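You operate a simulated robot arm through the tools that you are given. There is no shell and no other tool. Be economical: measure what you need, move in short steps, check, and stop when the job is done.

You run a simulated two-armed robot. Do the job below in one go: nothing can be reset, and whatever is moved stays where it is left.

TASK
Take the grey cloth from the steel bench top and lay it out flat on the long table.

Only the result counts: the job must be done as asked and must still hold three seconds after the hand-in. Knocking over, shifting, dropping, spilling or breaking anything else fails it. Flat cloth is picked up by pressing the open fingertips on it (5 to 10 N) and closing them slowly along it; thin cloth reads only 2 to 8 mm in the jaws.

THE ROBOT
Two 6-joint arms with two-finger parallel grippers on one trunk, on a base that drives. Base frame: it is fixed to the floor where the robot stands at the start and does not move with it; the origin is under the middle of the robot, x ahead of it, y to its left, z up; the surface under the hand at the start is at about z = 0.88. Lengths are in m, angles in degrees, forces in N, time in s.
The left shoulder is at the start at [0.06, 0.187, 1.097], the right one opposite. With the tool pointing down near the work surface each hand reaches from about 0.28 to 0.64 m from the robot's upright axis, wherever it stands, measured 20 degrees to its own side. Places, roughly: long table [0.6, 3.3, 0.8]. Payload 1.57 kg a hand.
The TCP of each hand is the grasp point between the finger pads, 0.03 m short of the fingertips. In the tool frame z runs along the fingers and y along their closing line. Largest opening 0.11 m; finger width 0.024, thickness 0.012; the body of the gripper, 0.048 by 0.112 m, starts 0.078 m behind the TCP.
Orientation is told as [roll, pitch, yaw] about the base's x, y, z axes, in that order, counted from this pose: with the fingers straight down and closing along the base's y, the tool's x points along the base's -x, its y along +y and its z along -z.

THE INTERFACE
- The arms move only by the tool jog_arm. It takes "left_motion", "right_motion" or both (then of equal length, played together; a hand with none holds still); each is one flat list of numbers, 7 for each row, row after row: the opening, from 0 (shut) to 1 (fully open), then the shift along the tool's x, y, z in m, then the turn, a rotation vector about the tool's x, y, z in degrees. In form: [claw, x, y, z, ax, ay, az, claw, x, y, z, ax, ay, az, ...]. A call has 1 to 10 rows; each row shifts and turns the commanded pose from where the row before left it, along the tool's axes as they then stand. A row lasts 0.2 s, in which the tool goes at most 0.05 m and 8.6 degrees; a call with a longer step from one row to the next is refused whole, and so is a gripper value outside its range. Where a pose cannot be reached the arm comes as near as it can. A force on the tool above 40 N (or 10 N above the force at the start of the call, whichever is more), or a blocked arm, ends the call early, and 0.2 s more pass. Each finger travels about 0.153 m/s and halts on what it meets, pressing with about 36 N; the grip force reading is that of the motor and also rises with nothing between the fingers. The clock runs only during rows and for 0.2 s after the last one: add rows that do not move to give the fingers time. It gives the time, the measured TCP pose, the force on the tool (base axes), the opening and the grip force at its end, in the units of the frame above (readings bear some noise), with the torque about the TCP (base axes, N m) and any sound that the robot's microphone picked up, and new pictures: "show" is both (left out), scene, wrist or none (wrist: the cameras of the hands that moved).
- Cameras (640 x 400 px; columns grow to the right, rows downward): "scene" is now at [0.002, 0.0339, 1.6296]; the picture's right is [0.49, -0.87, 0.00], its down [-0.72, -0.40, -0.56] and it looks along [0.49, 0.27, -0.83] (base axes); focal length 293 px, centre (320, 200). "left" rides on the left gripper at [0.07, -0.016, -0.141] in its tool frame; the picture's right is [0.23, 0.97, 0.00], its down [-0.86, 0.20, -0.48] and it looks along [-0.47, 0.11, 0.88] (tool axes); focal length 222 px, centre (320, 200). "right" rides on the right gripper at [0.07, 0.016, -0.141] in its tool frame; the picture's right is [-0.23, 0.97, 0.00], its down [-0.86, -0.20, -0.48] and it looks along [-0.47, -0.11, 0.88] (tool axes); focal length 222 px, centre (320, 200). There is no depth. A picture from a camera that has moved, and an enlarged one, comes with that camera's place and axes in the base frame and with its lens.
- lift_body(by): slides the trunk up (or, below 0, down) by that many m; the arms and the scene camera ride with it, the base frame stays. It gives what a move gives, with no picture.
- drive_base(legs): drives the robot by 1 to 6 legs, each [ahead, left, turn to the left] in m, m and degrees, along the robot's own axes; the way and the turn of a leg run together, so that a leg with both is an arc; at most 1.5 m and 180 degrees a leg. The arms and the cameras ride along, it lands a little off, and it stops where it bumps. It gives what a move gives, and a new picture of the scene camera.
- pan_tilt(pan, tilt): turns the head with the scene camera to pan (to the left, within 86 degrees either way) and tilt (down, from -29 to 69), counted from straight ahead of the robot. It gives what a move gives, and a new picture of the scene camera.
- zoom(camera, box): a new picture of the part [left, top, right, bottom] of that camera's present view, enlarged. No time passes.
- close_job(): hands the job in; it is judged then, once.

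Go step by step. Nothing tells you exact positions but the pictures and the camera data: compare them with the known pose of the tool, close in by small moves and look again before you grip or let go. The budget is 120 turns and 260 pictures, counting those below and the enlarged ones. Unless the task says otherwise, let go and move clear before handing in, and close with one line.

The tools are called after "Request:" as name(argument=value, ...) on one line, values as JSON. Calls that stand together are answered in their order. jog_arm: Moves the arms, as the interface text tells. Its arguments: {"type":"object","properties":{"left_motion":{"type":"array","items":{"type":"number"}},"right_motion":{"type":"array","items":{"type":"number"}},"show":{"type":"string","enum":["both","scene","wrist","none"]}},"required":[]} The other tools are called the same way: lift_body (by) slides the trunk up or down; drive_base (legs) drives the base; pan_tilt (pan, tilt) turns the head that bears the scene camera; zoom (camera, box) takes an enlarged picture of a part of a camera's view; close_job () hands the job in.

At the start:

```text
time: 0.0
left_position: [0.3393, 0.3244, 1.0336]
left_orientation: [0.0, 0.1, 0.0]
left_wrist_force: [-0.2, -0.2, -0.2]
left_moment: [0.02, -0.04, 0.01]
left_finger_gap: 0.11
left_grip_force: 0.0
right_position: [0.3438, 0.0052, 1.1022]
right_orientation: [0.0, -0.1, -0.1]
right_wrist_force: [0.6, -0.1, -0.1]
right_moment: [0.0, 0.01, 0.01]
right_finger_gap: 0.1099
right_grip_force: 0.1
trunk travel left (down, up): [-0.725, 0.265]
robot x, y, heading: [-0.0017, 0.0024, -0.0]
head pan, tilt: [29.1, 55.9]
```

scene: 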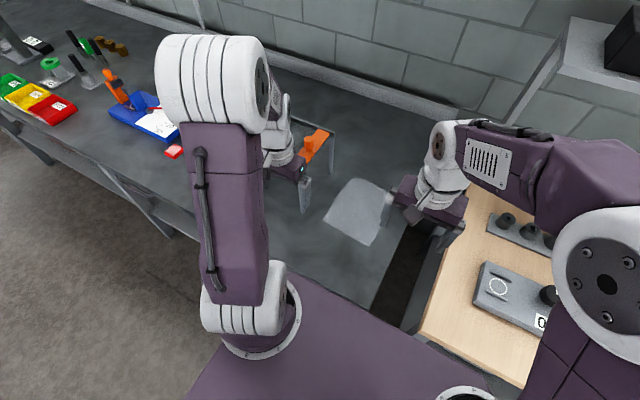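
right: 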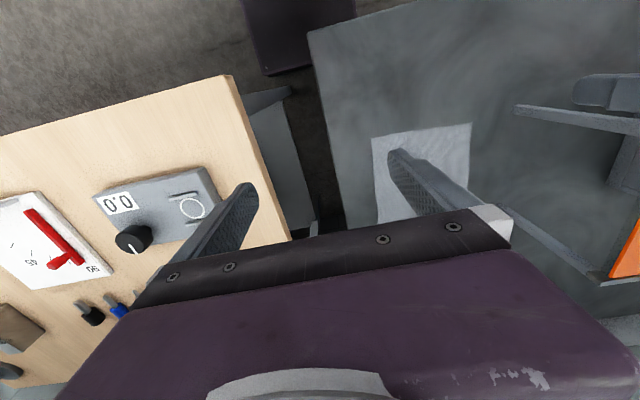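
left: 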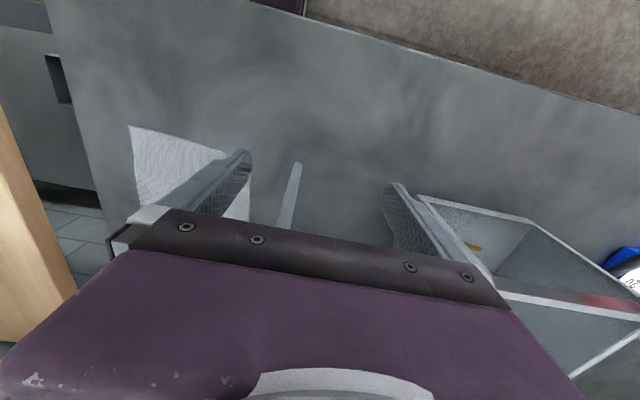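

I see the grey cloth on the steel bench at about x 0.38–0.58, y 0.085–0.235. I'll enlarge it and look around before moving.

Request:
zoom(camera="scene", box=[260, 130, 460, 255])

Request:
pan_tilt(pan=80, tilt=15)

```text
3.20 times, centred on (360, 192) of scene
camera zoom: at [0.002, 0.0339, 1.6296], right [0.49, -0.87, 0.0], down [-0.72, -0.4, -0.56], along [0.49, 0.27, -0.83], focal length 938 px, centre (192, 224)
```

zoom: 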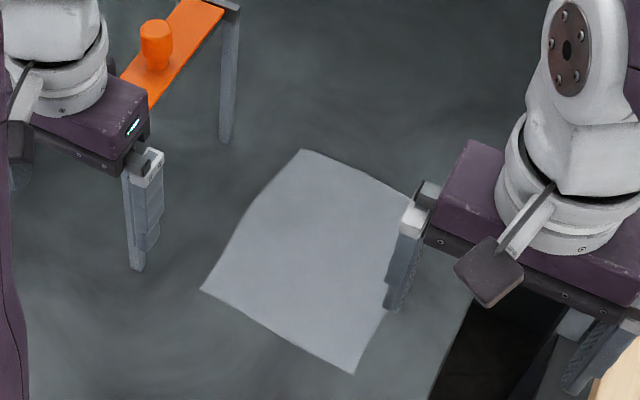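

```text
time: 1.2
left_position: [0.3392, 0.3225, 1.0341]
left_orientation: [0.0, -0.1, 0.0]
left_wrist_force: [0.1, -0.5, -0.3]
left_moment: [0.0, 0.01, -0.02]
left_finger_gap: 0.1099
left_grip_force: 0.1
right_position: [0.3429, 0.0057, 1.1019]
right_orientation: [0.0, 0.0, 0.0]
right_wrist_force: [0.1, 0.0, -0.9]
right_moment: [0.0, -0.01, 0.02]
right_finger_gap: 0.1098
right_grip_force: 0.1
trunk travel left (down, up): [-0.725, 0.265]
robot x, y, heading: [0.0003, 0.0011, 0.2]
head pan, tilt: [80.0, 15.0]
camera scene: at [-0.0438, 0.0913, 1.6909], right [0.98, -0.17, 0.0], down [-0.05, -0.26, -0.97], along [0.17, 0.95, -0.26], focal length 293 px, centre (320, 200)
```

scene: 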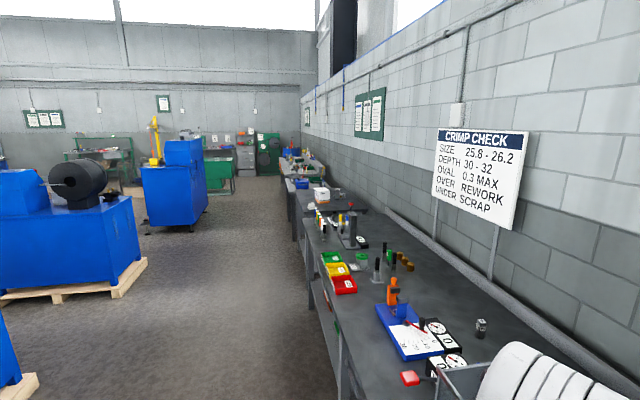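

The bench runs on to the left; the long table should be around pixel (327,200). I'll enlarge there.

Request:
zoom(camera="scene", box=[260, 140, 420, 240])

```text
4.00 times, centred on (340, 190) of scene
camera zoom: at [-0.0438, 0.0913, 1.6909], right [0.98, -0.17, 0.0], down [-0.05, -0.26, -0.97], along [0.17, 0.95, -0.26], focal length 1172 px, centre (240, 240)
```

zoom: 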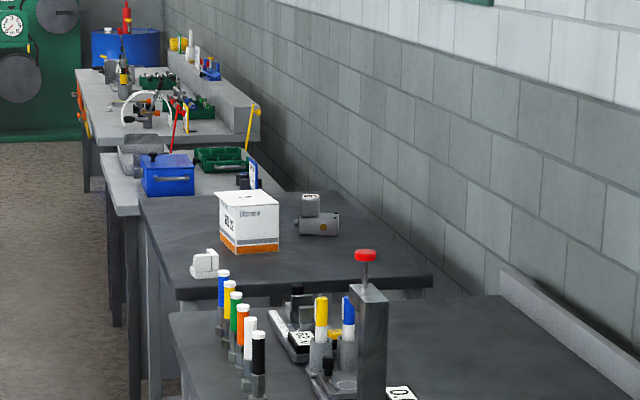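

The dark table past the bench, carrying the white box, is the long table. For a flat result I'll grip the cloth's near edge with both hands, so I'll look back, raise the left hand and centre the base on the cloth.

Request:
jog_arm(left_motion=[1, 0, 0, -0.04, 0, 0, 0, 1, 0, 0, -0.04, 0, 0, 0, 1, 0, 0, -0.02, 0, 0, 0], show="none")

Request:
pan_tilt(pan=20, tilt=50)

```text
time: 2.0
left_position: [0.3382, 0.3222, 1.1344]
left_orientation: [0.0, 0.1, 0.0]
left_wrist_force: [0.0, -0.4, -0.4]
left_moment: [0.02, 0.01, 0.05]
left_finger_gap: 0.11
left_grip_force: 0.1
right_position: [0.3445, 0.0056, 1.1022]
right_orientation: [0.1, 0.0, 0.0]
right_wrist_force: [-0.1, 0.2, -1.0]
right_moment: [-0.02, -0.01, 0.0]
right_finger_gap: 0.11
right_grip_force: 0.0
trunk travel left (down, up): [-0.725, 0.265]
robot x, y, heading: [-0.0001, 0.0019, 0.0]
head pan, tilt: [80.0, 15.0]
```

```text
time: 3.3
left_position: [0.3386, 0.3231, 1.1323]
left_orientation: [0.0, 0.0, 0.1]
left_wrist_force: [0.8, -0.1, 0.6]
left_moment: [-0.03, 0.03, 0.0]
left_finger_gap: 0.1098
left_grip_force: 0.1
right_position: [0.3441, 0.0058, 1.1029]
right_orientation: [0.0, 0.0, 0.1]
right_wrist_force: [0.8, 0.0, -0.6]
right_moment: [0.02, 0.02, 0.02]
right_finger_gap: 0.11
right_grip_force: 0.2
trunk travel left (down, up): [-0.725, 0.265]
robot x, y, heading: [-0.0018, 0.0016, 0.0]
head pan, tilt: [20.0, 50.0]
camera scene: at [0.0121, 0.0257, 1.6373], right [0.34, -0.94, 0.0], down [-0.72, -0.26, -0.64], along [0.6, 0.22, -0.77], focal length 293 px, centre (320, 200)
```

scene: 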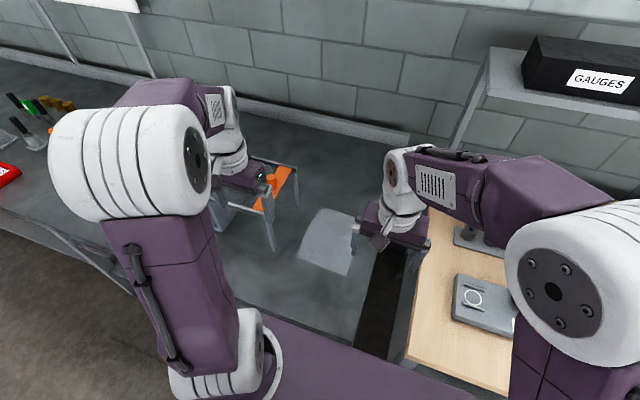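

I'll enlarge the fixture left of the cloth to judge its height and clearance.

Request:
zoom(camera="scene", box=[190, 120, 390, 245])

Request:
zoom(camera="left", box=[0, 0, 640, 400])

```text
3.20 times, centred on (290, 182) of scene
camera zoom: at [0.0121, 0.0257, 1.6373], right [0.34, -0.94, 0.0], down [-0.72, -0.26, -0.64], along [0.6, 0.22, -0.77], focal length 938 px, centre (416, 256)
```

zoom: 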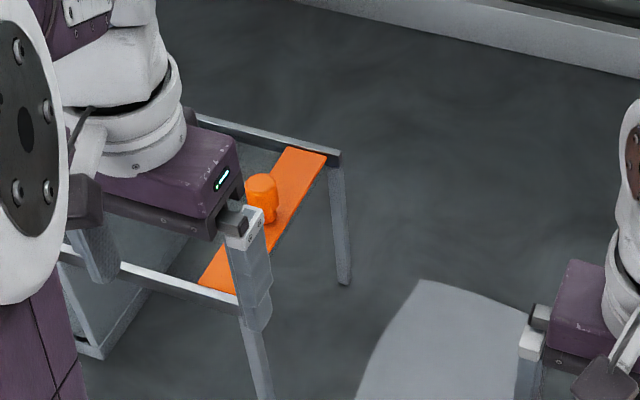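

```text
1.00 times, centred on (320, 200) of left (not enlarged: the box is as wide or as high as the picture)
camera zoom: at [0.2688, 0.3078, 1.275], right [-0.23, 0.97, 0.0], down [0.86, 0.2, 0.48], along [0.47, 0.11, -0.88], focal length 222 px, centre (320, 200)
```

zoom: 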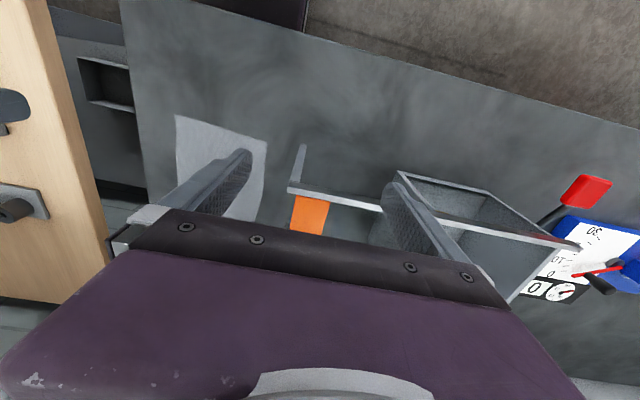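

A frame with its near corner at about (0.383, 0.30), top z≈1.05, stands just left of the cloth. I'll tuck the left hand in, then shift the base left and slightly back so the cloth is centred.

Request:
jog_arm(left_motion=[1, 0, -0.04, 0, 0, 0, 0, 1, 0, -0.04, 0, 0, 0, 0, 1, 0, -0.02, 0, 0, 0, 0], show="none")

Request:
drive_base(legs=[[-0.04, 0, 0], [0, 0.16, 0]])

```text
time: 4.1
left_position: [0.3396, 0.2222, 1.1334]
left_orientation: [0.0, 0.0, -0.1]
left_wrist_force: [0.5, -0.5, 0.1]
left_moment: [-0.04, 0.02, 0.02]
left_finger_gap: 0.1099
left_grip_force: 0.1
right_position: [0.3437, 0.006, 1.1018]
right_orientation: [0.0, 0.0, 0.0]
right_wrist_force: [0.8, 0.3, 0.4]
right_moment: [-0.01, 0.01, -0.01]
right_finger_gap: 0.1103
right_grip_force: 0.2
trunk travel left (down, up): [-0.725, 0.265]
robot x, y, heading: [-0.0019, -0.0046, 0.2]
head pan, tilt: [20.0, 50.0]
```

```text
time: 6.0
left_position: [0.3005, 0.3788, 1.1332]
left_orientation: [0.1, 0.1, 0.0]
left_wrist_force: [-0.8, 0.1, 0.3]
left_moment: [0.0, 0.03, -0.03]
left_finger_gap: 0.11
left_grip_force: 0.0
right_position: [0.3036, 0.1622, 1.1021]
right_orientation: [0.1, 0.0, 0.0]
right_wrist_force: [0.0, -0.2, -0.5]
right_moment: [0.01, 0.05, -0.01]
right_finger_gap: 0.1103
right_grip_force: 0.2
trunk travel left (down, up): [-0.725, 0.265]
robot x, y, heading: [-0.0417, 0.1574, 0.0]
head pan, tilt: [20.0, 50.0]
camera scene: at [-0.0273, 0.1808, 1.6373], right [0.34, -0.94, 0.0], down [-0.72, -0.26, -0.64], along [0.6, 0.22, -0.77], focal length 293 px, centre (320, 200)
```

scene: 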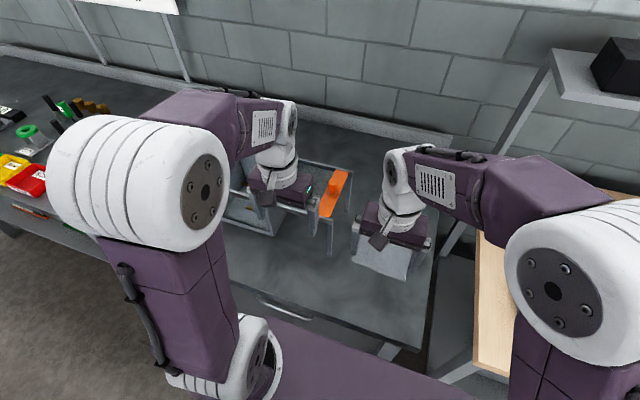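

The base landed well. Now I turn both hands a quarter turn, cameras outward, so the jaws close along x.

Request:
jog_arm(left_motion=[0.36, 0, 0, 0, 0, 0, 8.5, 0.36, 0, 0, 0, 0, 0, 8.5, 0.36, 0, 0, 0, 0, 0, 8.5, 0.36, 0, 0, 0, 0, 0, 8.5, 0.36, 0, 0, 0, 0, 0, 8.5, 0.36, 0, 0, 0, 0, 0, 8.5, 0.36, 0, 0, 0, 0, 0, 8.5, 0.36, 0, 0, 0, 0, 0, 8.5, 0.36, 0, 0, 0, 0, 0, 8.5, 0.36, 0, 0, 0, 0, 0, 8.5], right_motion=[0.36, 0, 0, 0, 0, 0, -8.5, 0.36, 0, 0, 0, 0, 0, -8.5, 0.36, 0, 0, 0, 0, 0, -8.5, 0.36, 0, 0, 0, 0, 0, -8.5, 0.36, 0, 0, 0, 0, 0, -8.5, 0.36, 0, 0, 0, 0, 0, -8.5, 0.36, 0, 0, 0, 0, 0, -8.5, 0.36, 0, 0, 0, 0, 0, -8.5, 0.36, 0, 0, 0, 0, 0, -8.5, 0.36, 0, 0, 0, 0, 0, -8.5])

```text
time: 8.2
left_position: [0.2997, 0.3801, 1.1341]
left_orientation: [0.0, 0.0, -85.3]
left_wrist_force: [-0.3, -0.6, 1.1]
left_moment: [0.01, -0.01, 0.01]
left_finger_gap: 0.0398
left_grip_force: 0.0
right_position: [0.3033, 0.165, 1.1017]
right_orientation: [0.1, 0.0, 85.1]
right_wrist_force: [-0.4, 0.4, -0.1]
right_moment: [0.02, -0.03, -0.01]
right_finger_gap: 0.0397
right_grip_force: 0.0
trunk travel left (down, up): [-0.725, 0.265]
robot x, y, heading: [-0.0417, 0.1597, -0.3]
head pan, tilt: [20.0, 50.0]
camera scene: at [-0.0282, 0.1836, 1.6373], right [0.34, -0.94, 0.0], down [-0.72, -0.26, -0.64], along [0.6, 0.22, -0.77], focal length 293 px, centre (320, 200)
camera right: at [0.2815, 0.0964, 1.2427], right [-0.95, 0.31, 0.0], down [0.27, 0.84, 0.48], along [0.15, 0.46, -0.88], focal length 222 px, centre (320, 200)
camera left: at [0.2771, 0.4493, 1.2743], right [0.95, 0.31, 0.0], down [0.27, -0.84, 0.48], along [0.15, -0.46, -0.88], focal length 222 px, centre (320, 200)
```

scene: 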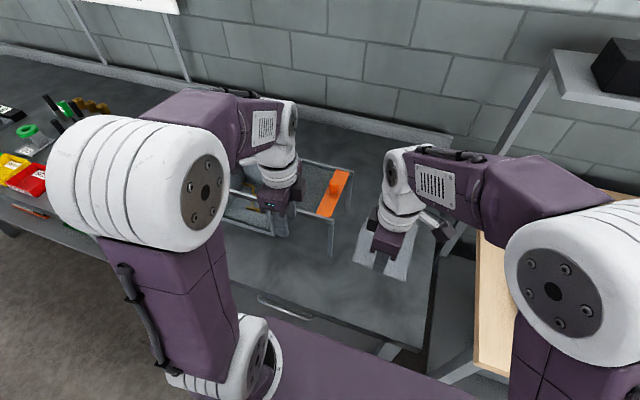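
right: 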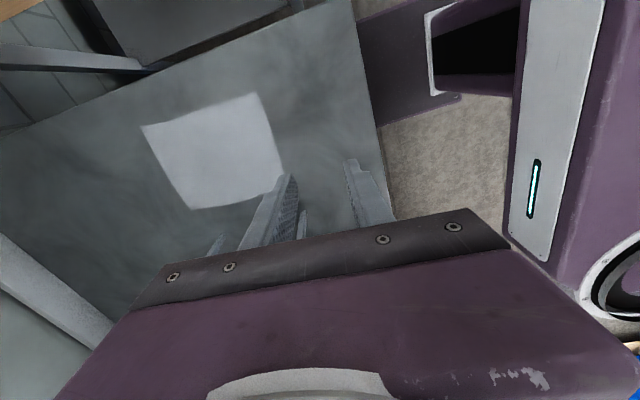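
left: 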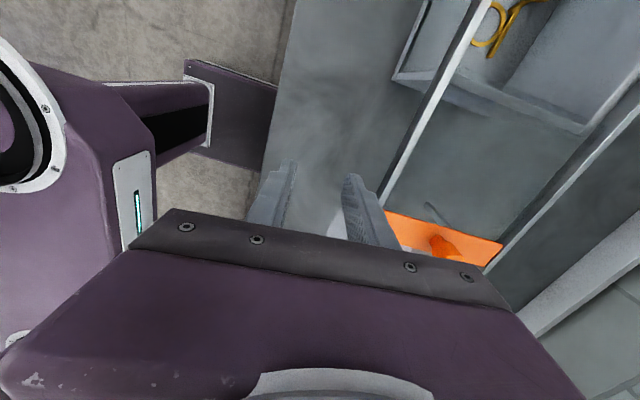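

The near cloth edge runs from about (0.374, 0.086) to (0.384, 0.22). The right hand goes above (0.40, 0.125) and down to z≈0.95 with a narrow opening; the left finishes its turn.

Request:
jog_arm(left_motion=[0.2, 0, 0, 0, 0, 0, 4.7, 0.2, 0, 0, 0, 0, 0, 0, 0.2, 0, 0, 0, 0, 0, 0, 0.2, 0, 0, 0, 0, 0, 0, 0.2, 0, 0, 0, 0, 0, 0, 0.2, 0, 0, 0, 0, 0, 0], right_motion=[0.2, 0, 0, 0, 0, 0, -4.9, 0.2, 0.02, -0.045, 0, 0, 0, 0, 0.2, 0.02, -0.045, 0, 0, 0, 0, 0.2, 0, -0.006, 0.045, 0, 0, 0, 0.2, 0, 0, 0.05, 0, 0, 0, 0.2, 0, 0, 0.05, 0, 0, 0])

```text
time: 9.6
left_position: [0.3002, 0.3803, 1.1331]
left_orientation: [-0.1, 0.0, -89.7]
left_wrist_force: [0.4, -0.3, -0.4]
left_moment: [-0.03, 0.02, 0.0]
left_finger_gap: 0.022
left_grip_force: 0.1
right_position: [0.4017, 0.1227, 0.9549]
right_orientation: [0.0, 0.0, 89.8]
right_wrist_force: [-0.5, 0.6, -0.8]
right_moment: [0.03, 0.04, 0.0]
right_finger_gap: 0.0222
right_grip_force: 0.1
trunk travel left (down, up): [-0.725, 0.265]
robot x, y, heading: [-0.0418, 0.1579, -0.2]
head pan, tilt: [20.0, 50.0]
camera scene: at [-0.0265, 0.1835, 1.6373], right [0.34, -0.94, 0.0], down [-0.72, -0.26, -0.64], along [0.6, 0.22, -0.77], focal length 293 px, centre (320, 200)
camera right: at [0.3854, 0.0536, 1.0964], right [-0.97, 0.23, 0.0], down [0.2, 0.85, 0.48], along [0.11, 0.47, -0.88], focal length 222 px, centre (320, 200)
camera left: at [0.2836, 0.4508, 1.2743], right [0.97, 0.23, 0.0], down [0.2, -0.85, 0.48], along [0.11, -0.47, -0.88], focal length 222 px, centre (320, 200)
```

scene: 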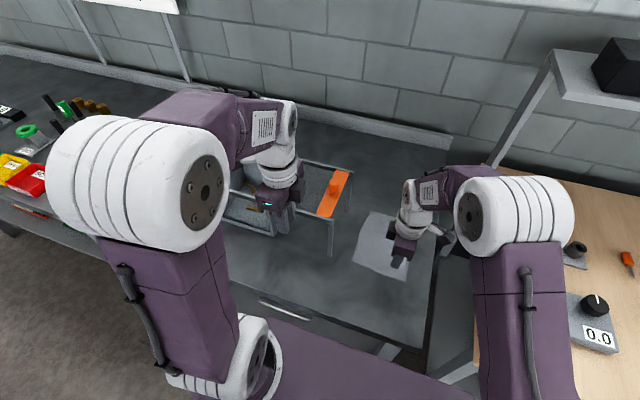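
right: 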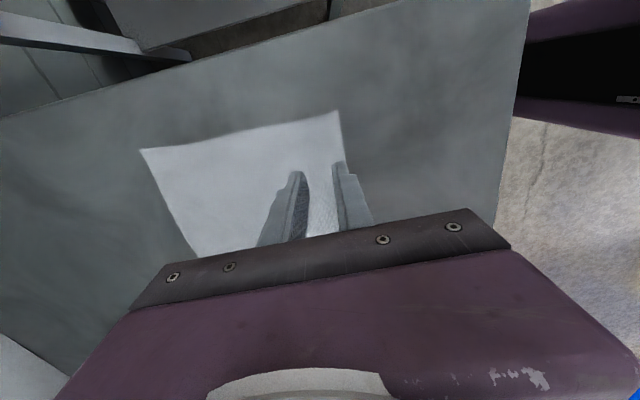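
left: 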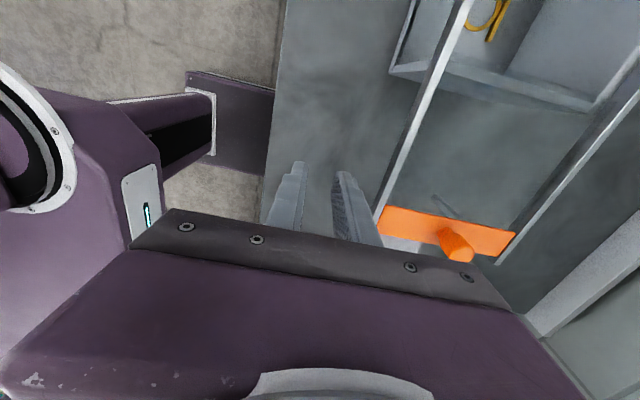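

Edge at the hand is x≈0.377; I shift in 5 mm and descend to just above the cloth.

Request:
jog_arm(right_motion=[0.2, 0, -0.005, 0.02, 0, 0, 0, 0.2, 0, 0, 0.02, 0, 0, 0, 0.2, 0, 0, 0.002, 0, 0, 0], show="wrist")

```text
time: 10.4
left_position: [0.2996, 0.3802, 1.1341]
left_orientation: [0.0, 0.0, -89.7]
left_wrist_force: [0.1, 0.8, 0.0]
left_moment: [0.04, 0.0, -0.01]
left_finger_gap: 0.022
left_grip_force: 0.1
right_position: [0.4038, 0.123, 0.9145]
right_orientation: [-0.1, 0.0, 89.8]
right_wrist_force: [0.4, -0.5, -0.8]
right_moment: [0.01, -0.01, -0.01]
right_finger_gap: 0.022
right_grip_force: 0.3
trunk travel left (down, up): [-0.725, 0.265]
robot x, y, heading: [-0.0408, 0.1605, -0.3]
head pan, tilt: [20.0, 50.0]
camera right: at [0.3885, 0.0537, 1.0551], right [-0.97, 0.23, 0.0], down [0.2, 0.85, 0.48], along [0.11, 0.47, -0.88], focal length 222 px, centre (320, 200)
```

right: 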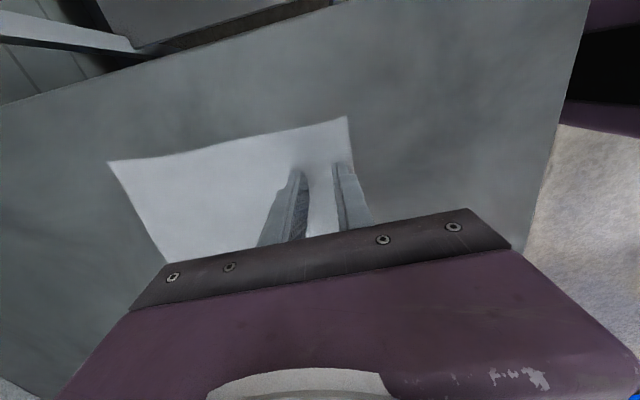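

Request:
jog_arm(right_motion=[0.2, 0, -0.002, 0.002, 0, 0, 0, 0.2, 0, 0, 0.002, 0, 0, 0, 0.2, 0, 0, 0, 0, 0, 0], show="none")

```text
time: 11.2
left_position: [0.2977, 0.3802, 1.1349]
left_orientation: [0.1, 0.0, -89.7]
left_wrist_force: [-0.6, 0.6, 0.1]
left_moment: [-0.01, 0.02, 0.01]
left_finger_gap: 0.0221
left_grip_force: 0.0
right_position: [0.406, 0.1225, 0.911]
right_orientation: [-0.1, 0.1, 89.8]
right_wrist_force: [0.3, -1.5, 15.6]
right_moment: [-0.08, 0.24, 0.03]
right_finger_gap: 0.0216
right_grip_force: 0.1
trunk travel left (down, up): [-0.725, 0.265]
robot x, y, heading: [-0.0375, 0.1548, 0.1]
head pan, tilt: [20.0, 50.0]
```

Contact at 15.6 N, slightly too firm; I ease up half a millimetre.

Request:
jog_arm(right_motion=[0.2, 0, 0, -0.0007, 0, 0, 0, 0.2, 0, 0, 0, 0, 0, 0], show="wrist")

```text
time: 11.8
left_position: [0.2972, 0.3801, 1.1329]
left_orientation: [0.0, 0.0, -89.7]
left_wrist_force: [-0.1, -0.4, 0.3]
left_moment: [-0.05, -0.05, -0.01]
left_finger_gap: 0.0218
left_grip_force: 0.1
right_position: [0.4053, 0.1227, 0.9115]
right_orientation: [0.1, 0.0, 90.0]
right_wrist_force: [0.7, -0.8, 9.1]
right_moment: [-0.04, 0.09, 0.0]
right_finger_gap: 0.0211
right_grip_force: 0.1
trunk travel left (down, up): [-0.725, 0.265]
robot x, y, heading: [-0.0367, 0.1577, 0.1]
head pan, tilt: [20.0, 50.0]
camera right: at [0.39, 0.0541, 1.052], right [-0.97, 0.23, 0.0], down [0.2, 0.85, 0.48], along [0.11, 0.47, -0.88], focal length 222 px, centre (320, 200)
```

right: 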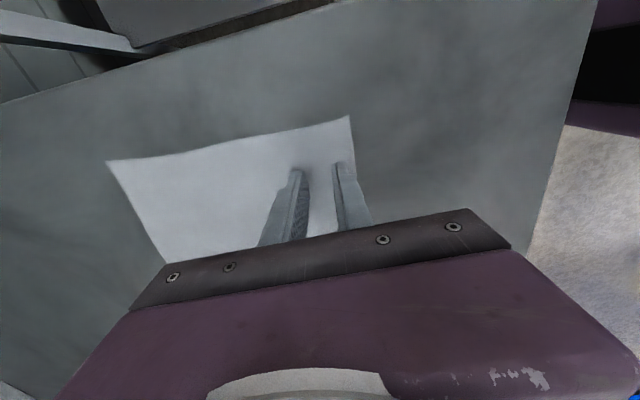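

9.1 N is in range; now I close slowly along the cloth.

Request:
jog_arm(right_motion=[0.17, 0, 0, 0, 0, 0, 0, 0.14, 0, 0, 0, 0, 0, 0, 0.11, 0, 0, 0, 0, 0, 0, 0.08, 0, 0, 0, 0, 0, 0, 0.05, 0, 0, 0, 0, 0, 0, 0.02, 0, 0, 0, 0, 0, 0, 0, 0, 0, 0, 0, 0, 0, 0, 0, 0, 0, 0, 0, 0, 0, 0, 0, 0, 0, 0], show="wrist")

```text
refused: motion must hold 7 numbers for each row
```

Request:
jog_arm(right_motion=[0.17, 0, 0, 0, 0, 0, 0, 0.14, 0, 0, 0, 0, 0, 0, 0.11, 0, 0, 0, 0, 0, 0, 0.08, 0, 0, 0, 0, 0, 0, 0.05, 0, 0, 0, 0, 0, 0, 0.02, 0, 0, 0, 0, 0, 0, 0, 0, 0, 0, 0, 0, 0, 0, 0, 0, 0, 0, 0, 0], show="wrist")

```text
time: 13.6
left_position: [0.2976, 0.3805, 1.1336]
left_orientation: [0.0, 0.0, -89.6]
left_wrist_force: [0.6, 0.8, 0.1]
left_moment: [-0.03, 0.01, -0.04]
left_finger_gap: 0.022
left_grip_force: 0.0
right_position: [0.4062, 0.1245, 0.9113]
right_orientation: [0.1, 0.0, 89.9]
right_wrist_force: [0.4, -0.5, 5.9]
right_moment: [0.03, 0.03, 0.02]
right_finger_gap: 0.0015
right_grip_force: 23.3
trunk travel left (down, up): [-0.725, 0.265]
robot x, y, heading: [-0.0393, 0.1652, 0.1]
head pan, tilt: [20.0, 50.0]
camera right: at [0.3901, 0.0542, 1.052], right [-0.97, 0.23, 0.0], down [0.2, 0.85, 0.48], along [0.11, 0.47, -0.88], focal length 222 px, centre (320, 200)
```

right: 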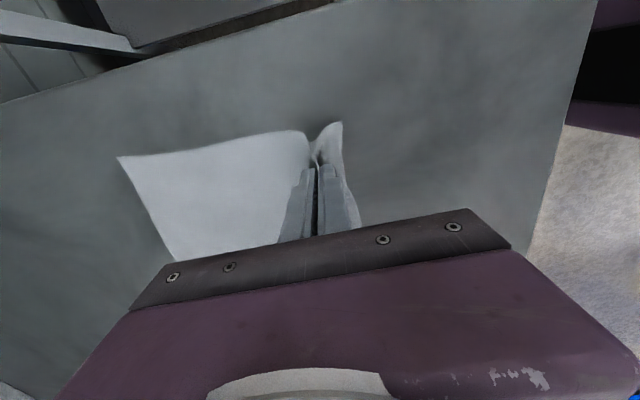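

The cloth bunched between the tips, though the gap reads only 1.5 mm. I lift 3 cm and check that it follows.

Request:
jog_arm(right_motion=[0, 0, 0, -0.01, 0, 0, 0, 0, 0, 0, -0.01, 0, 0, 0, 0, 0, 0, -0.01, 0, 0, 0], show="wrist")

```text
time: 14.4
left_position: [0.2995, 0.3801, 1.1331]
left_orientation: [-0.1, 0.0, -89.8]
left_wrist_force: [-0.4, 0.1, 0.2]
left_moment: [-0.04, 0.02, 0.0]
left_finger_gap: 0.0222
left_grip_force: 0.1
right_position: [0.4071, 0.125, 0.9401]
right_orientation: [-0.1, -0.1, 90.0]
right_wrist_force: [0.3, 0.1, 0.1]
right_moment: [-0.01, -0.04, 0.0]
right_finger_gap: 0.0019
right_grip_force: 23.0
trunk travel left (down, up): [-0.725, 0.265]
robot x, y, heading: [-0.0379, 0.1577, -0.2]
head pan, tilt: [20.0, 50.0]
camera right: at [0.391, 0.0552, 1.0811], right [-0.97, 0.23, 0.0], down [0.2, 0.85, 0.48], along [0.11, 0.47, -0.88], focal length 222 px, centre (320, 200)
```

right: 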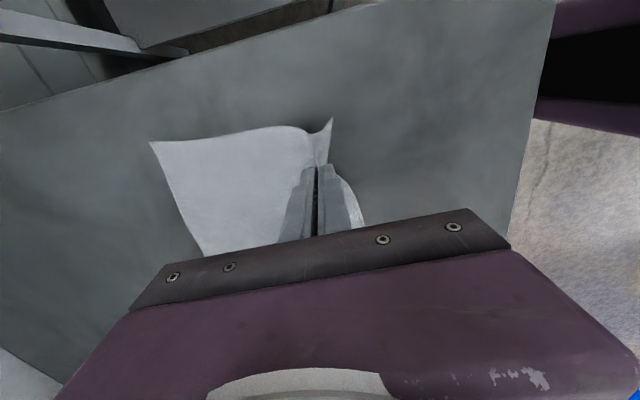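

The cloth is held. I lower it a bit and pull it 9 cm toward the robot, clear of the frame.

Request:
jog_arm(right_motion=[0, 0, 0.02, 0.008, 0, 0, 0, 0, 0, 0.02, 0.008, 0, 0, 0, 0, 0, 0.02, 0, 0, 0, 0, 0, 0, 0.02, 0, 0, 0, 0, 0, 0, 0.01, 0.006, 0, 0, 0], show="both")

```text
time: 15.6
left_position: [0.2988, 0.3812, 1.1335]
left_orientation: [0.1, 0.0, -89.8]
left_wrist_force: [-0.4, 0.2, 0.2]
left_moment: [-0.02, -0.05, 0.01]
left_finger_gap: 0.0219
left_grip_force: 0.1
right_position: [0.3143, 0.126, 0.9178]
right_orientation: [0.0, 0.0, 89.9]
right_wrist_force: [-0.3, -1.0, -0.2]
right_moment: [-0.01, 0.01, 0.0]
right_finger_gap: 0.0017
right_grip_force: 23.3
trunk travel left (down, up): [-0.725, 0.265]
robot x, y, heading: [-0.0413, 0.1581, -0.2]
head pan, tilt: [20.0, 50.0]
camera scene: at [-0.028, 0.1838, 1.6373], right [0.34, -0.94, 0.0], down [-0.72, -0.26, -0.64], along [0.6, 0.22, -0.77], focal length 293 px, centre (320, 200)
camera right: at [0.2996, 0.0557, 1.0597], right [-0.97, 0.23, 0.0], down [0.2, 0.85, 0.48], along [0.11, 0.47, -0.88], focal length 222 px, centre (320, 200)
```

scene: 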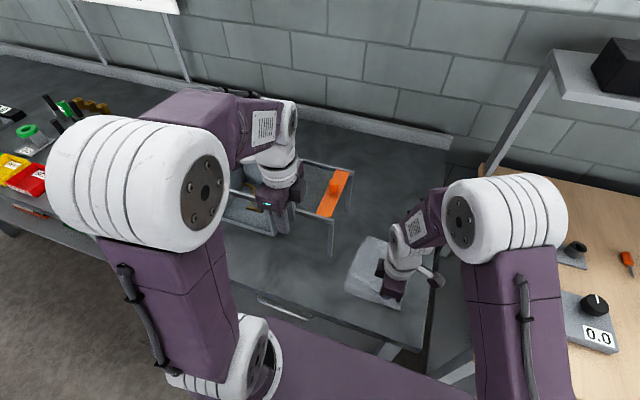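
right: 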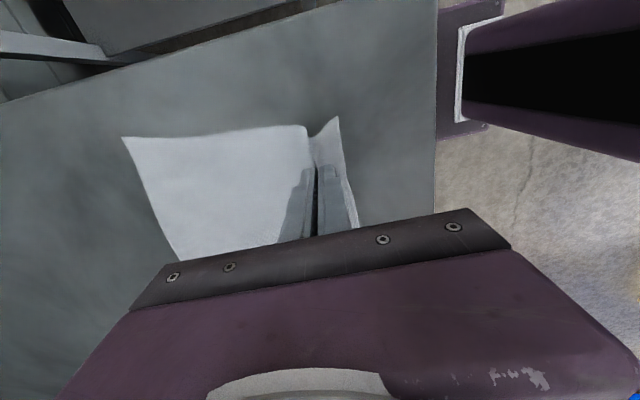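

The cloth came along neatly. I press it down lightly with the right hand and bring the left hand over to look at the left near corner.

Request:
jog_arm(right_motion=[0, 0, 0, 0.005, 0, 0, 0, 0, 0, 0, 0, 0, 0, 0, 0, 0, 0, 0, 0, 0, 0, 0, 0, 0, 0, 0, 0, 0, 0, 0, 0, 0, 0, 0, 0, 0, 0, 0, 0, 0, 0], left_motion=[0.2, -0.04, 0.005, 0, 0, 0, 0, 0.2, -0.04, 0.005, 0, 0, 0, 0, 0.2, -0.04, 0.005, 0, 0, 0, 0, 0.2, -0.03, 0, 0.02, 0, 0, 0, 0.2, 0, 0, 0.04, 0, 0, 0, 0.2, 0, 0, 0.04, 0, 0, 0], show="both")

```text
refused: motion must hold 7 numbers for each row
```

Request:
jog_arm(right_motion=[0, 0, 0, 0.005, 0, 0, 0, 0, 0, 0, 0, 0, 0, 0, 0, 0, 0, 0, 0, 0, 0, 0, 0, 0, 0, 0, 0, 0, 0, 0, 0, 0, 0, 0, 0, 0, 0, 0, 0, 0, 0, 0], left_motion=[0.2, -0.04, 0.005, 0, 0, 0, 0, 0.2, -0.04, 0.005, 0, 0, 0, 0, 0.2, -0.04, 0.005, 0, 0, 0, 0, 0.2, -0.03, 0, 0.02, 0, 0, 0, 0.2, 0, 0, 0.04, 0, 0, 0, 0.2, 0, 0, 0.04, 0, 0, 0], show="both")

```text
time: 17.0
left_position: [0.3132, 0.2299, 1.0328]
left_orientation: [0.0, 0.0, -89.7]
left_wrist_force: [-0.4, -0.2, -0.2]
left_moment: [-0.03, 0.0, -0.02]
left_finger_gap: 0.0218
left_grip_force: 0.2
right_position: [0.3163, 0.1248, 0.913]
right_orientation: [0.0, 0.0, 90.0]
right_wrist_force: [0.7, -0.7, 0.8]
right_moment: [0.0, 0.01, 0.01]
right_finger_gap: 0.0017
right_grip_force: 23.1
trunk travel left (down, up): [-0.725, 0.265]
robot x, y, heading: [-0.0404, 0.1567, 0.1]
head pan, tilt: [20.0, 50.0]
camera scene: at [-0.0269, 0.1833, 1.6373], right [0.34, -0.94, 0.0], down [-0.72, -0.26, -0.64], along [0.6, 0.22, -0.77], focal length 293 px, centre (320, 200)
camera right: at [0.3002, 0.0548, 1.0542], right [-0.97, 0.23, 0.0], down [0.2, 0.85, 0.48], along [0.11, 0.47, -0.88], focal length 222 px, centre (320, 200)
camera left: at [0.2975, 0.3, 1.1741], right [0.97, 0.23, 0.0], down [0.2, -0.85, 0.48], along [0.11, -0.47, -0.88], focal length 222 px, centre (320, 200)
```

scene: 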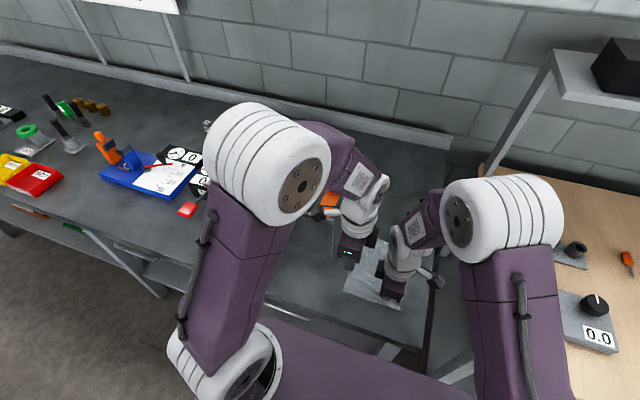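
right: 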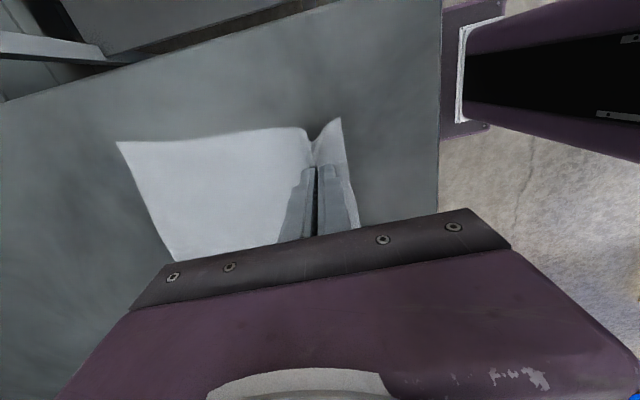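
left: 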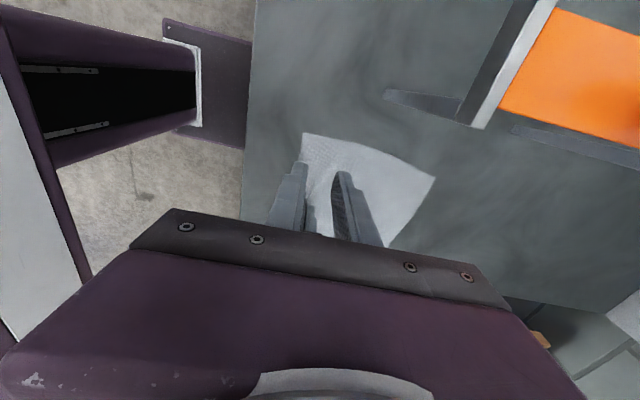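

The left near corner is at about (0.291, 0.232). I bring the left hand to (0.316, 0.220), down near the cloth, and check the gap between the wrists.

Request:
jog_arm(left_motion=[0.2, -0.01, 0.003, 0.02, 0, 0, 0, 0.2, 0, 0, 0.03, 0, 0, 0, 0.2, 0, 0, 0.03, 0, 0, 0], show="wrist")

Request:
zoom(camera="scene", box=[300, 170, 460, 320])

```text
time: 17.8
left_position: [0.3182, 0.2193, 0.954]
left_orientation: [0.0, 0.0, -89.7]
left_wrist_force: [-0.4, 1.1, -0.2]
left_moment: [0.01, 0.02, 0.01]
left_finger_gap: 0.022
left_grip_force: 0.1
right_position: [0.3167, 0.125, 0.9135]
right_orientation: [0.0, 0.1, 89.9]
right_wrist_force: [-0.7, 0.0, 0.3]
right_moment: [0.02, -0.01, 0.04]
right_finger_gap: 0.0017
right_grip_force: 23.5
trunk travel left (down, up): [-0.725, 0.265]
robot x, y, heading: [-0.0382, 0.1605, 0.0]
head pan, tilt: [20.0, 50.0]
camera left: at [0.301, 0.2899, 1.095], right [0.97, 0.23, 0.0], down [0.2, -0.85, 0.48], along [0.11, -0.47, -0.88], focal length 222 px, centre (320, 200)
```

left: 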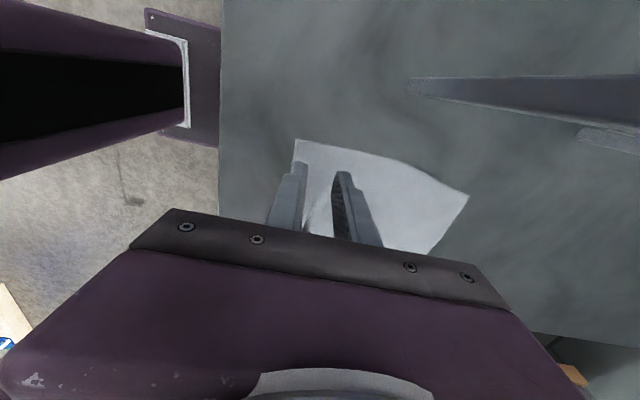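

```text
2.67 times, centred on (380, 245) of scene
camera zoom: at [-0.0276, 0.1836, 1.6373], right [0.34, -0.94, 0.0], down [-0.72, -0.26, -0.64], along [0.6, 0.22, -0.77], focal length 782 px, centre (160, 80)
```

zoom: 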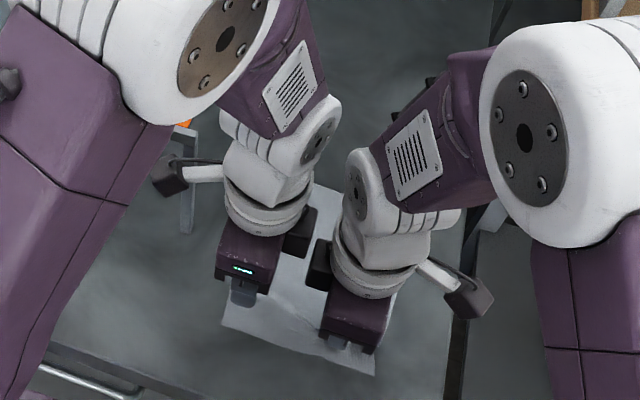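

The housings on the inner sides of the wrists would touch at this 9.5 cm spacing. I'll release the right hand and re-grip nearer the right corner to get about 12 cm.

Request:
jog_arm(right_motion=[0.1, 0, 0, 0, 0, 0, 0, 0.2, 0, 0, 0, 0, 0, 0, 0.2, 0, 0, -0.02, 0, 0, 0, 0.2, 0, 0, -0.02, 0, 0, 0, 0.2, 0.025, 0, 0, 0, 0, 0], show="wrist")

```text
time: 19.0
left_position: [0.3175, 0.2184, 0.9541]
left_orientation: [-0.1, 0.1, -89.7]
left_wrist_force: [-1.2, 0.5, -0.5]
left_moment: [-0.03, -0.01, -0.02]
left_finger_gap: 0.0221
left_grip_force: 0.0
right_position: [0.3173, 0.0995, 0.9525]
right_orientation: [0.0, 0.0, 89.8]
right_wrist_force: [0.5, -1.2, -0.3]
right_moment: [0.04, -0.02, 0.01]
right_finger_gap: 0.0223
right_grip_force: 0.0
trunk travel left (down, up): [-0.725, 0.265]
robot x, y, heading: [-0.0401, 0.1565, -0.1]
head pan, tilt: [20.0, 50.0]
camera right: at [0.301, 0.0291, 1.0944], right [-0.97, 0.23, 0.0], down [0.2, 0.85, 0.48], along [0.11, 0.47, -0.88], focal length 222 px, centre (320, 200)
```

right: 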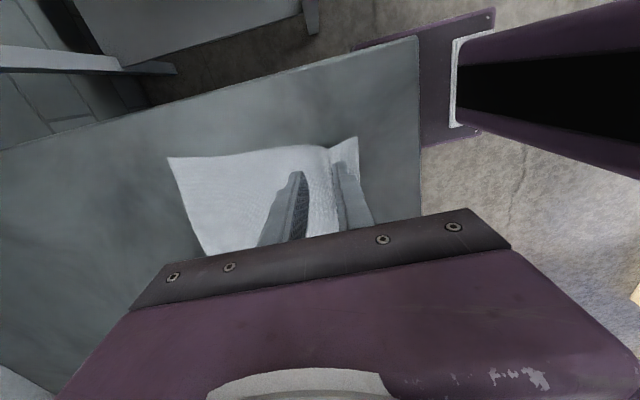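

The relaxed ridge lies between the right fingers. Both hands go down to just above the cloth.

Request:
jog_arm(right_motion=[0.2, -0.003, 0.004, 0.02, 0, 0, 0, 0.2, 0, 0, 0.018, 0, 0, 0, 0.2, 0, 0, 0, 0, 0, 0], left_motion=[0.2, 0.003, -0.002, 0.02, 0, 0, 0, 0.2, 0, 0, 0.02, 0, 0, 0, 0.2, 0, 0, 0, 0, 0, 0], show="wrist")

Request:
zoom(camera="scene", box=[300, 170, 460, 320])

```text
time: 19.8
left_position: [0.3145, 0.2234, 0.9143]
left_orientation: [0.1, 0.0, -89.8]
left_wrist_force: [-0.2, -1.3, 0.4]
left_moment: [0.01, -0.02, -0.03]
left_finger_gap: 0.0219
left_grip_force: 0.1
right_position: [0.3126, 0.1026, 0.9154]
right_orientation: [0.0, 0.0, 89.9]
right_wrist_force: [-0.7, -0.5, -0.4]
right_moment: [-0.01, -0.01, -0.04]
right_finger_gap: 0.0218
right_grip_force: 0.0
trunk travel left (down, up): [-0.725, 0.265]
robot x, y, heading: [-0.0381, 0.1565, 0.3]
head pan, tilt: [20.0, 50.0]
camera right: at [0.2964, 0.0333, 1.0565], right [-0.97, 0.23, 0.0], down [0.2, 0.85, 0.48], along [0.11, 0.47, -0.88], focal length 222 px, centre (320, 200)
camera left: at [0.2977, 0.2935, 1.0545], right [0.97, 0.23, 0.0], down [0.2, -0.85, 0.48], along [0.11, -0.47, -0.88], focal length 222 px, centre (320, 200)
```

right: 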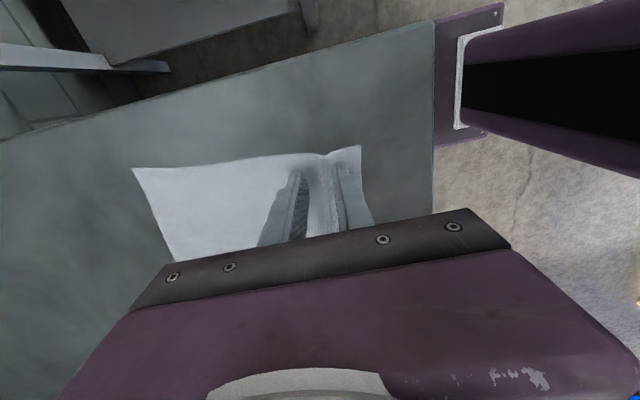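
left: 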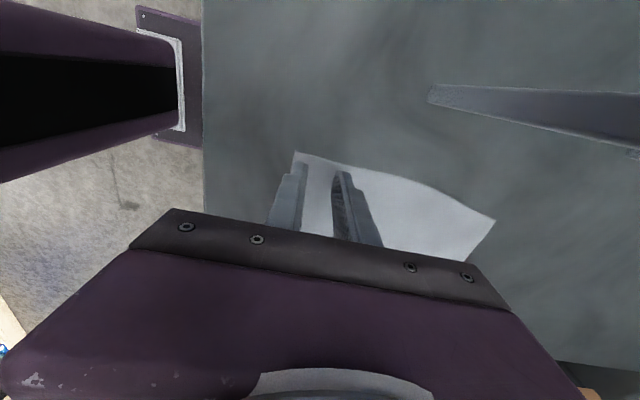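

```text
2.67 times, centred on (380, 245) of scene
camera zoom: at [-0.0292, 0.1839, 1.6373], right [0.34, -0.94, 0.0], down [-0.72, -0.26, -0.64], along [0.6, 0.22, -0.77], focal length 782 px, centre (160, 80)
```

zoom: 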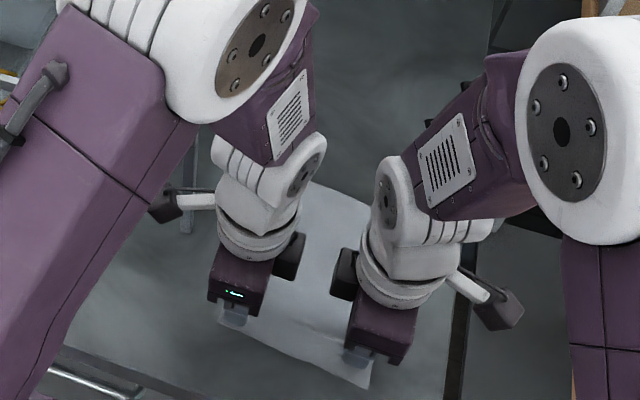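

Clearance is good. I shift the left hand 5 mm further in and press both lightly.

Request:
jog_arm(right_motion=[0.2, 0, 0, 0.002, 0, 0, 0, 0.2, 0, 0, 0.0015, 0, 0, 0, 0.2, 0, 0, 0, 0, 0, 0], left_motion=[0.2, -0.002, 0.005, 0, 0, 0, 0, 0.2, 0, 0, 0.0028, 0, 0, 0, 0.2, 0, 0, 0, 0, 0, 0], show="none")

```text
time: 20.6
left_position: [0.3201, 0.2211, 0.9103]
left_orientation: [0.2, 0.0, -89.8]
left_wrist_force: [1.4, 2.0, 18.6]
left_moment: [0.16, 0.17, 0.01]
left_finger_gap: 0.0211
left_grip_force: 0.1
right_position: [0.3124, 0.1012, 0.9128]
right_orientation: [-0.1, -0.1, 89.9]
right_wrist_force: [-0.2, -0.2, 0.0]
right_moment: [-0.01, 0.01, 0.0]
right_finger_gap: 0.0222
right_grip_force: 0.1
trunk travel left (down, up): [-0.725, 0.265]
robot x, y, heading: [-0.0362, 0.1592, 0.0]
head pan, tilt: [20.0, 50.0]
```

Request:
jog_arm(right_motion=[0.2, 0, 0, 0.0013, 0, 0, 0, 0.2, 0, 0, 0, 0, 0, 0], left_motion=[0.2, 0, 0, -0.001, 0, 0, 0, 0.2, 0, 0, 0, 0, 0, 0], show="wrist")

```text
time: 21.2
left_position: [0.3192, 0.2207, 0.9118]
left_orientation: [0.1, 0.0, -89.6]
left_wrist_force: [0.2, -0.9, 6.5]
left_moment: [0.02, 0.03, 0.03]
left_finger_gap: 0.0218
left_grip_force: 0.1
right_position: [0.3117, 0.1012, 0.9111]
right_orientation: [-0.1, 0.0, 90.0]
right_wrist_force: [0.2, 0.1, 2.4]
right_moment: [-0.02, 0.01, 0.02]
right_finger_gap: 0.0221
right_grip_force: 0.1
trunk travel left (down, up): [-0.725, 0.265]
robot x, y, heading: [-0.0419, 0.1585, 0.0]
head pan, tilt: [20.0, 50.0]
camera right: at [0.2956, 0.0321, 1.0521], right [-0.97, 0.23, 0.0], down [0.2, 0.85, 0.48], along [0.11, 0.47, -0.88], focal length 222 px, centre (320, 200)
camera left: at [0.3033, 0.292, 1.0523], right [0.97, 0.23, 0.0], down [0.2, -0.85, 0.48], along [0.11, -0.47, -0.88], focal length 222 px, centre (320, 200)
```

right: 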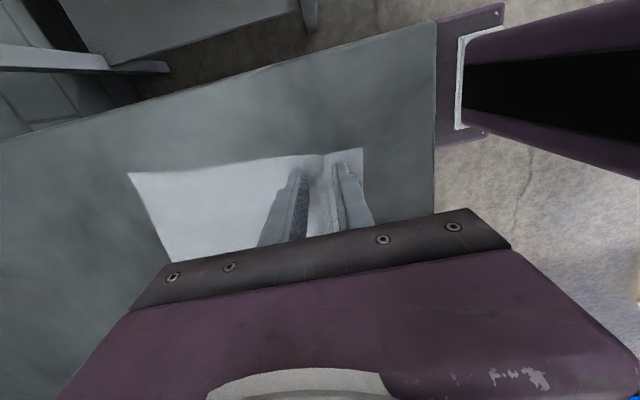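
left: 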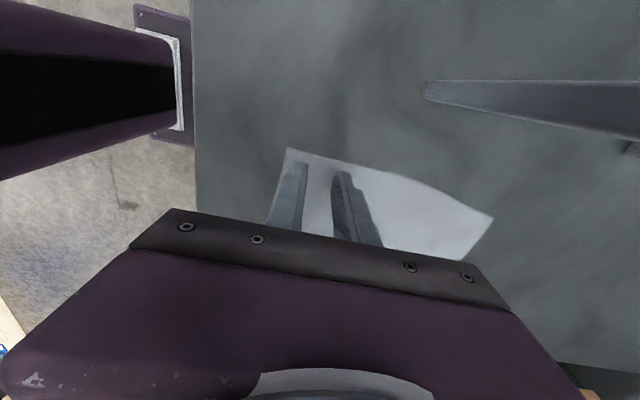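

Left 6.5 N is good; right 2.4 N gets half a millimetre more, then both close slowly.

Request:
jog_arm(right_motion=[0.2, 0, 0, 0.0006, 0, 0, 0, 0.17, 0, 0, 0, 0, 0, 0, 0.14, 0, 0, 0, 0, 0, 0, 0.11, 0, 0, 0, 0, 0, 0, 0.08, 0, 0, 0, 0, 0, 0, 0.05, 0, 0, 0, 0, 0, 0, 0.02, 0, 0, 0, 0, 0, 0, 0, 0, 0, 0, 0, 0, 0, 0, 0, 0, 0, 0, 0, 0], left_motion=[0.2, 0, 0, 0, 0, 0, 0, 0.17, 0, 0, 0, 0, 0, 0, 0.14, 0, 0, 0, 0, 0, 0, 0.11, 0, 0, 0, 0, 0, 0, 0.08, 0, 0, 0, 0, 0, 0, 0.05, 0, 0, 0, 0, 0, 0, 0.02, 0, 0, 0, 0, 0, 0, 0, 0, 0, 0, 0, 0, 0, 0, 0, 0, 0, 0, 0, 0], show="wrist")

```text
time: 23.2
left_position: [0.3196, 0.2202, 0.9123]
left_orientation: [-0.1, 0.1, -89.7]
left_wrist_force: [0.1, -1.0, 0.6]
left_moment: [-0.02, 0.01, 0.01]
left_finger_gap: 0.0021
left_grip_force: 23.4
right_position: [0.3121, 0.102, 0.9118]
right_orientation: [-0.2, 0.0, 89.9]
right_wrist_force: [0.9, 0.5, 14.7]
right_moment: [0.1, 0.02, 0.0]
right_finger_gap: 0.0019
right_grip_force: 23.0
trunk travel left (down, up): [-0.725, 0.265]
robot x, y, heading: [-0.0407, 0.1629, 0.0]
head pan, tilt: [20.0, 50.0]
camera right: at [0.2955, 0.0326, 1.0521], right [-0.97, 0.23, 0.0], down [0.2, 0.85, 0.48], along [0.11, 0.47, -0.88], focal length 222 px, centre (320, 200)
camera left: at [0.3031, 0.2922, 1.0526], right [0.97, 0.23, 0.0], down [0.2, -0.85, 0.48], along [0.11, -0.47, -0.88], focal length 222 px, centre (320, 200)
```

right: 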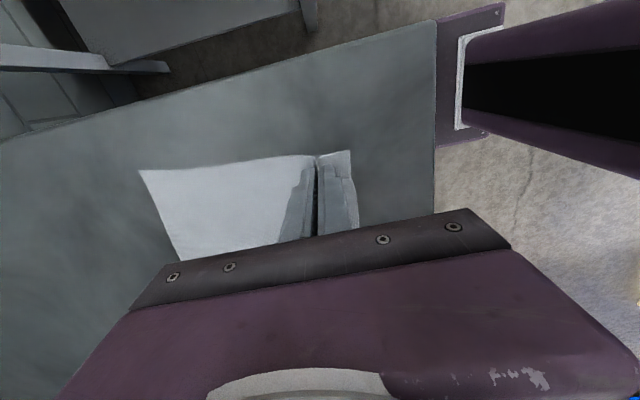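
left: 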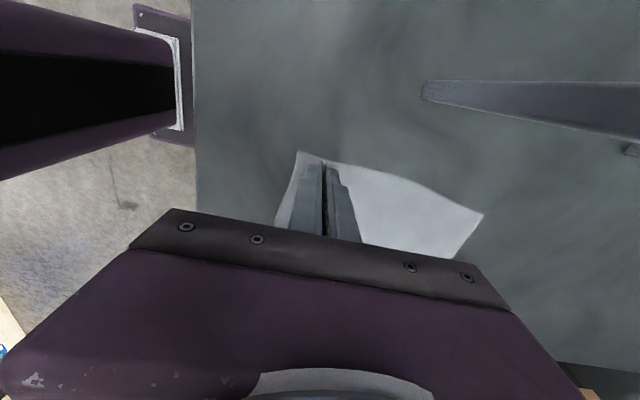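

Both jaws read about 2 mm. I lift both together 6 cm and check that the cloth comes up at both corners.

Request:
jog_arm(right_motion=[0, 0, 0, -0.01, 0, 0, 0, 0, 0, 0, -0.02, 0, 0, 0, 0, 0, 0, -0.03, 0, 0, 0], left_motion=[0, 0, 0, -0.01, 0, 0, 0, 0, 0, 0, -0.02, 0, 0, 0, 0, 0, 0, -0.03, 0, 0, 0], show="wrist")

```text
time: 24.0
left_position: [0.3181, 0.2216, 0.9722]
left_orientation: [0.0, 0.0, -89.6]
left_wrist_force: [-0.7, -0.7, -0.1]
left_moment: [-0.01, -0.01, 0.04]
left_finger_gap: 0.0017
left_grip_force: 23.7
right_position: [0.3102, 0.1011, 0.9716]
right_orientation: [-0.1, 0.0, 89.9]
right_wrist_force: [0.3, -0.5, -0.6]
right_moment: [0.05, 0.01, 0.05]
right_finger_gap: 0.0017
right_grip_force: 23.7
trunk travel left (down, up): [-0.725, 0.265]
robot x, y, heading: [-0.0395, 0.156, -0.1]
head pan, tilt: [20.0, 50.0]
camera right: at [0.2943, 0.0324, 1.1121], right [-0.97, 0.23, 0.0], down [0.2, 0.85, 0.48], along [0.11, 0.47, -0.88], focal length 222 px, centre (320, 200)
camera left: at [0.3025, 0.2917, 1.1125], right [0.97, 0.23, 0.0], down [0.2, -0.85, 0.48], along [0.11, -0.47, -0.88], focal length 222 px, centre (320, 200)
```

right: 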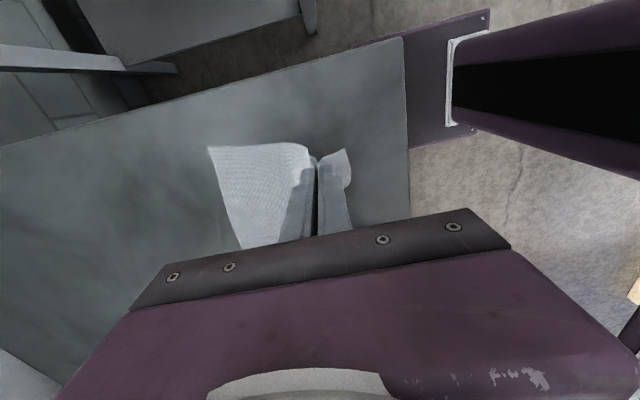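
left: 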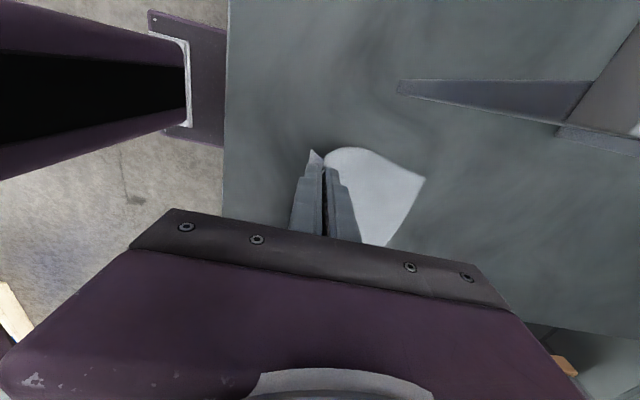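

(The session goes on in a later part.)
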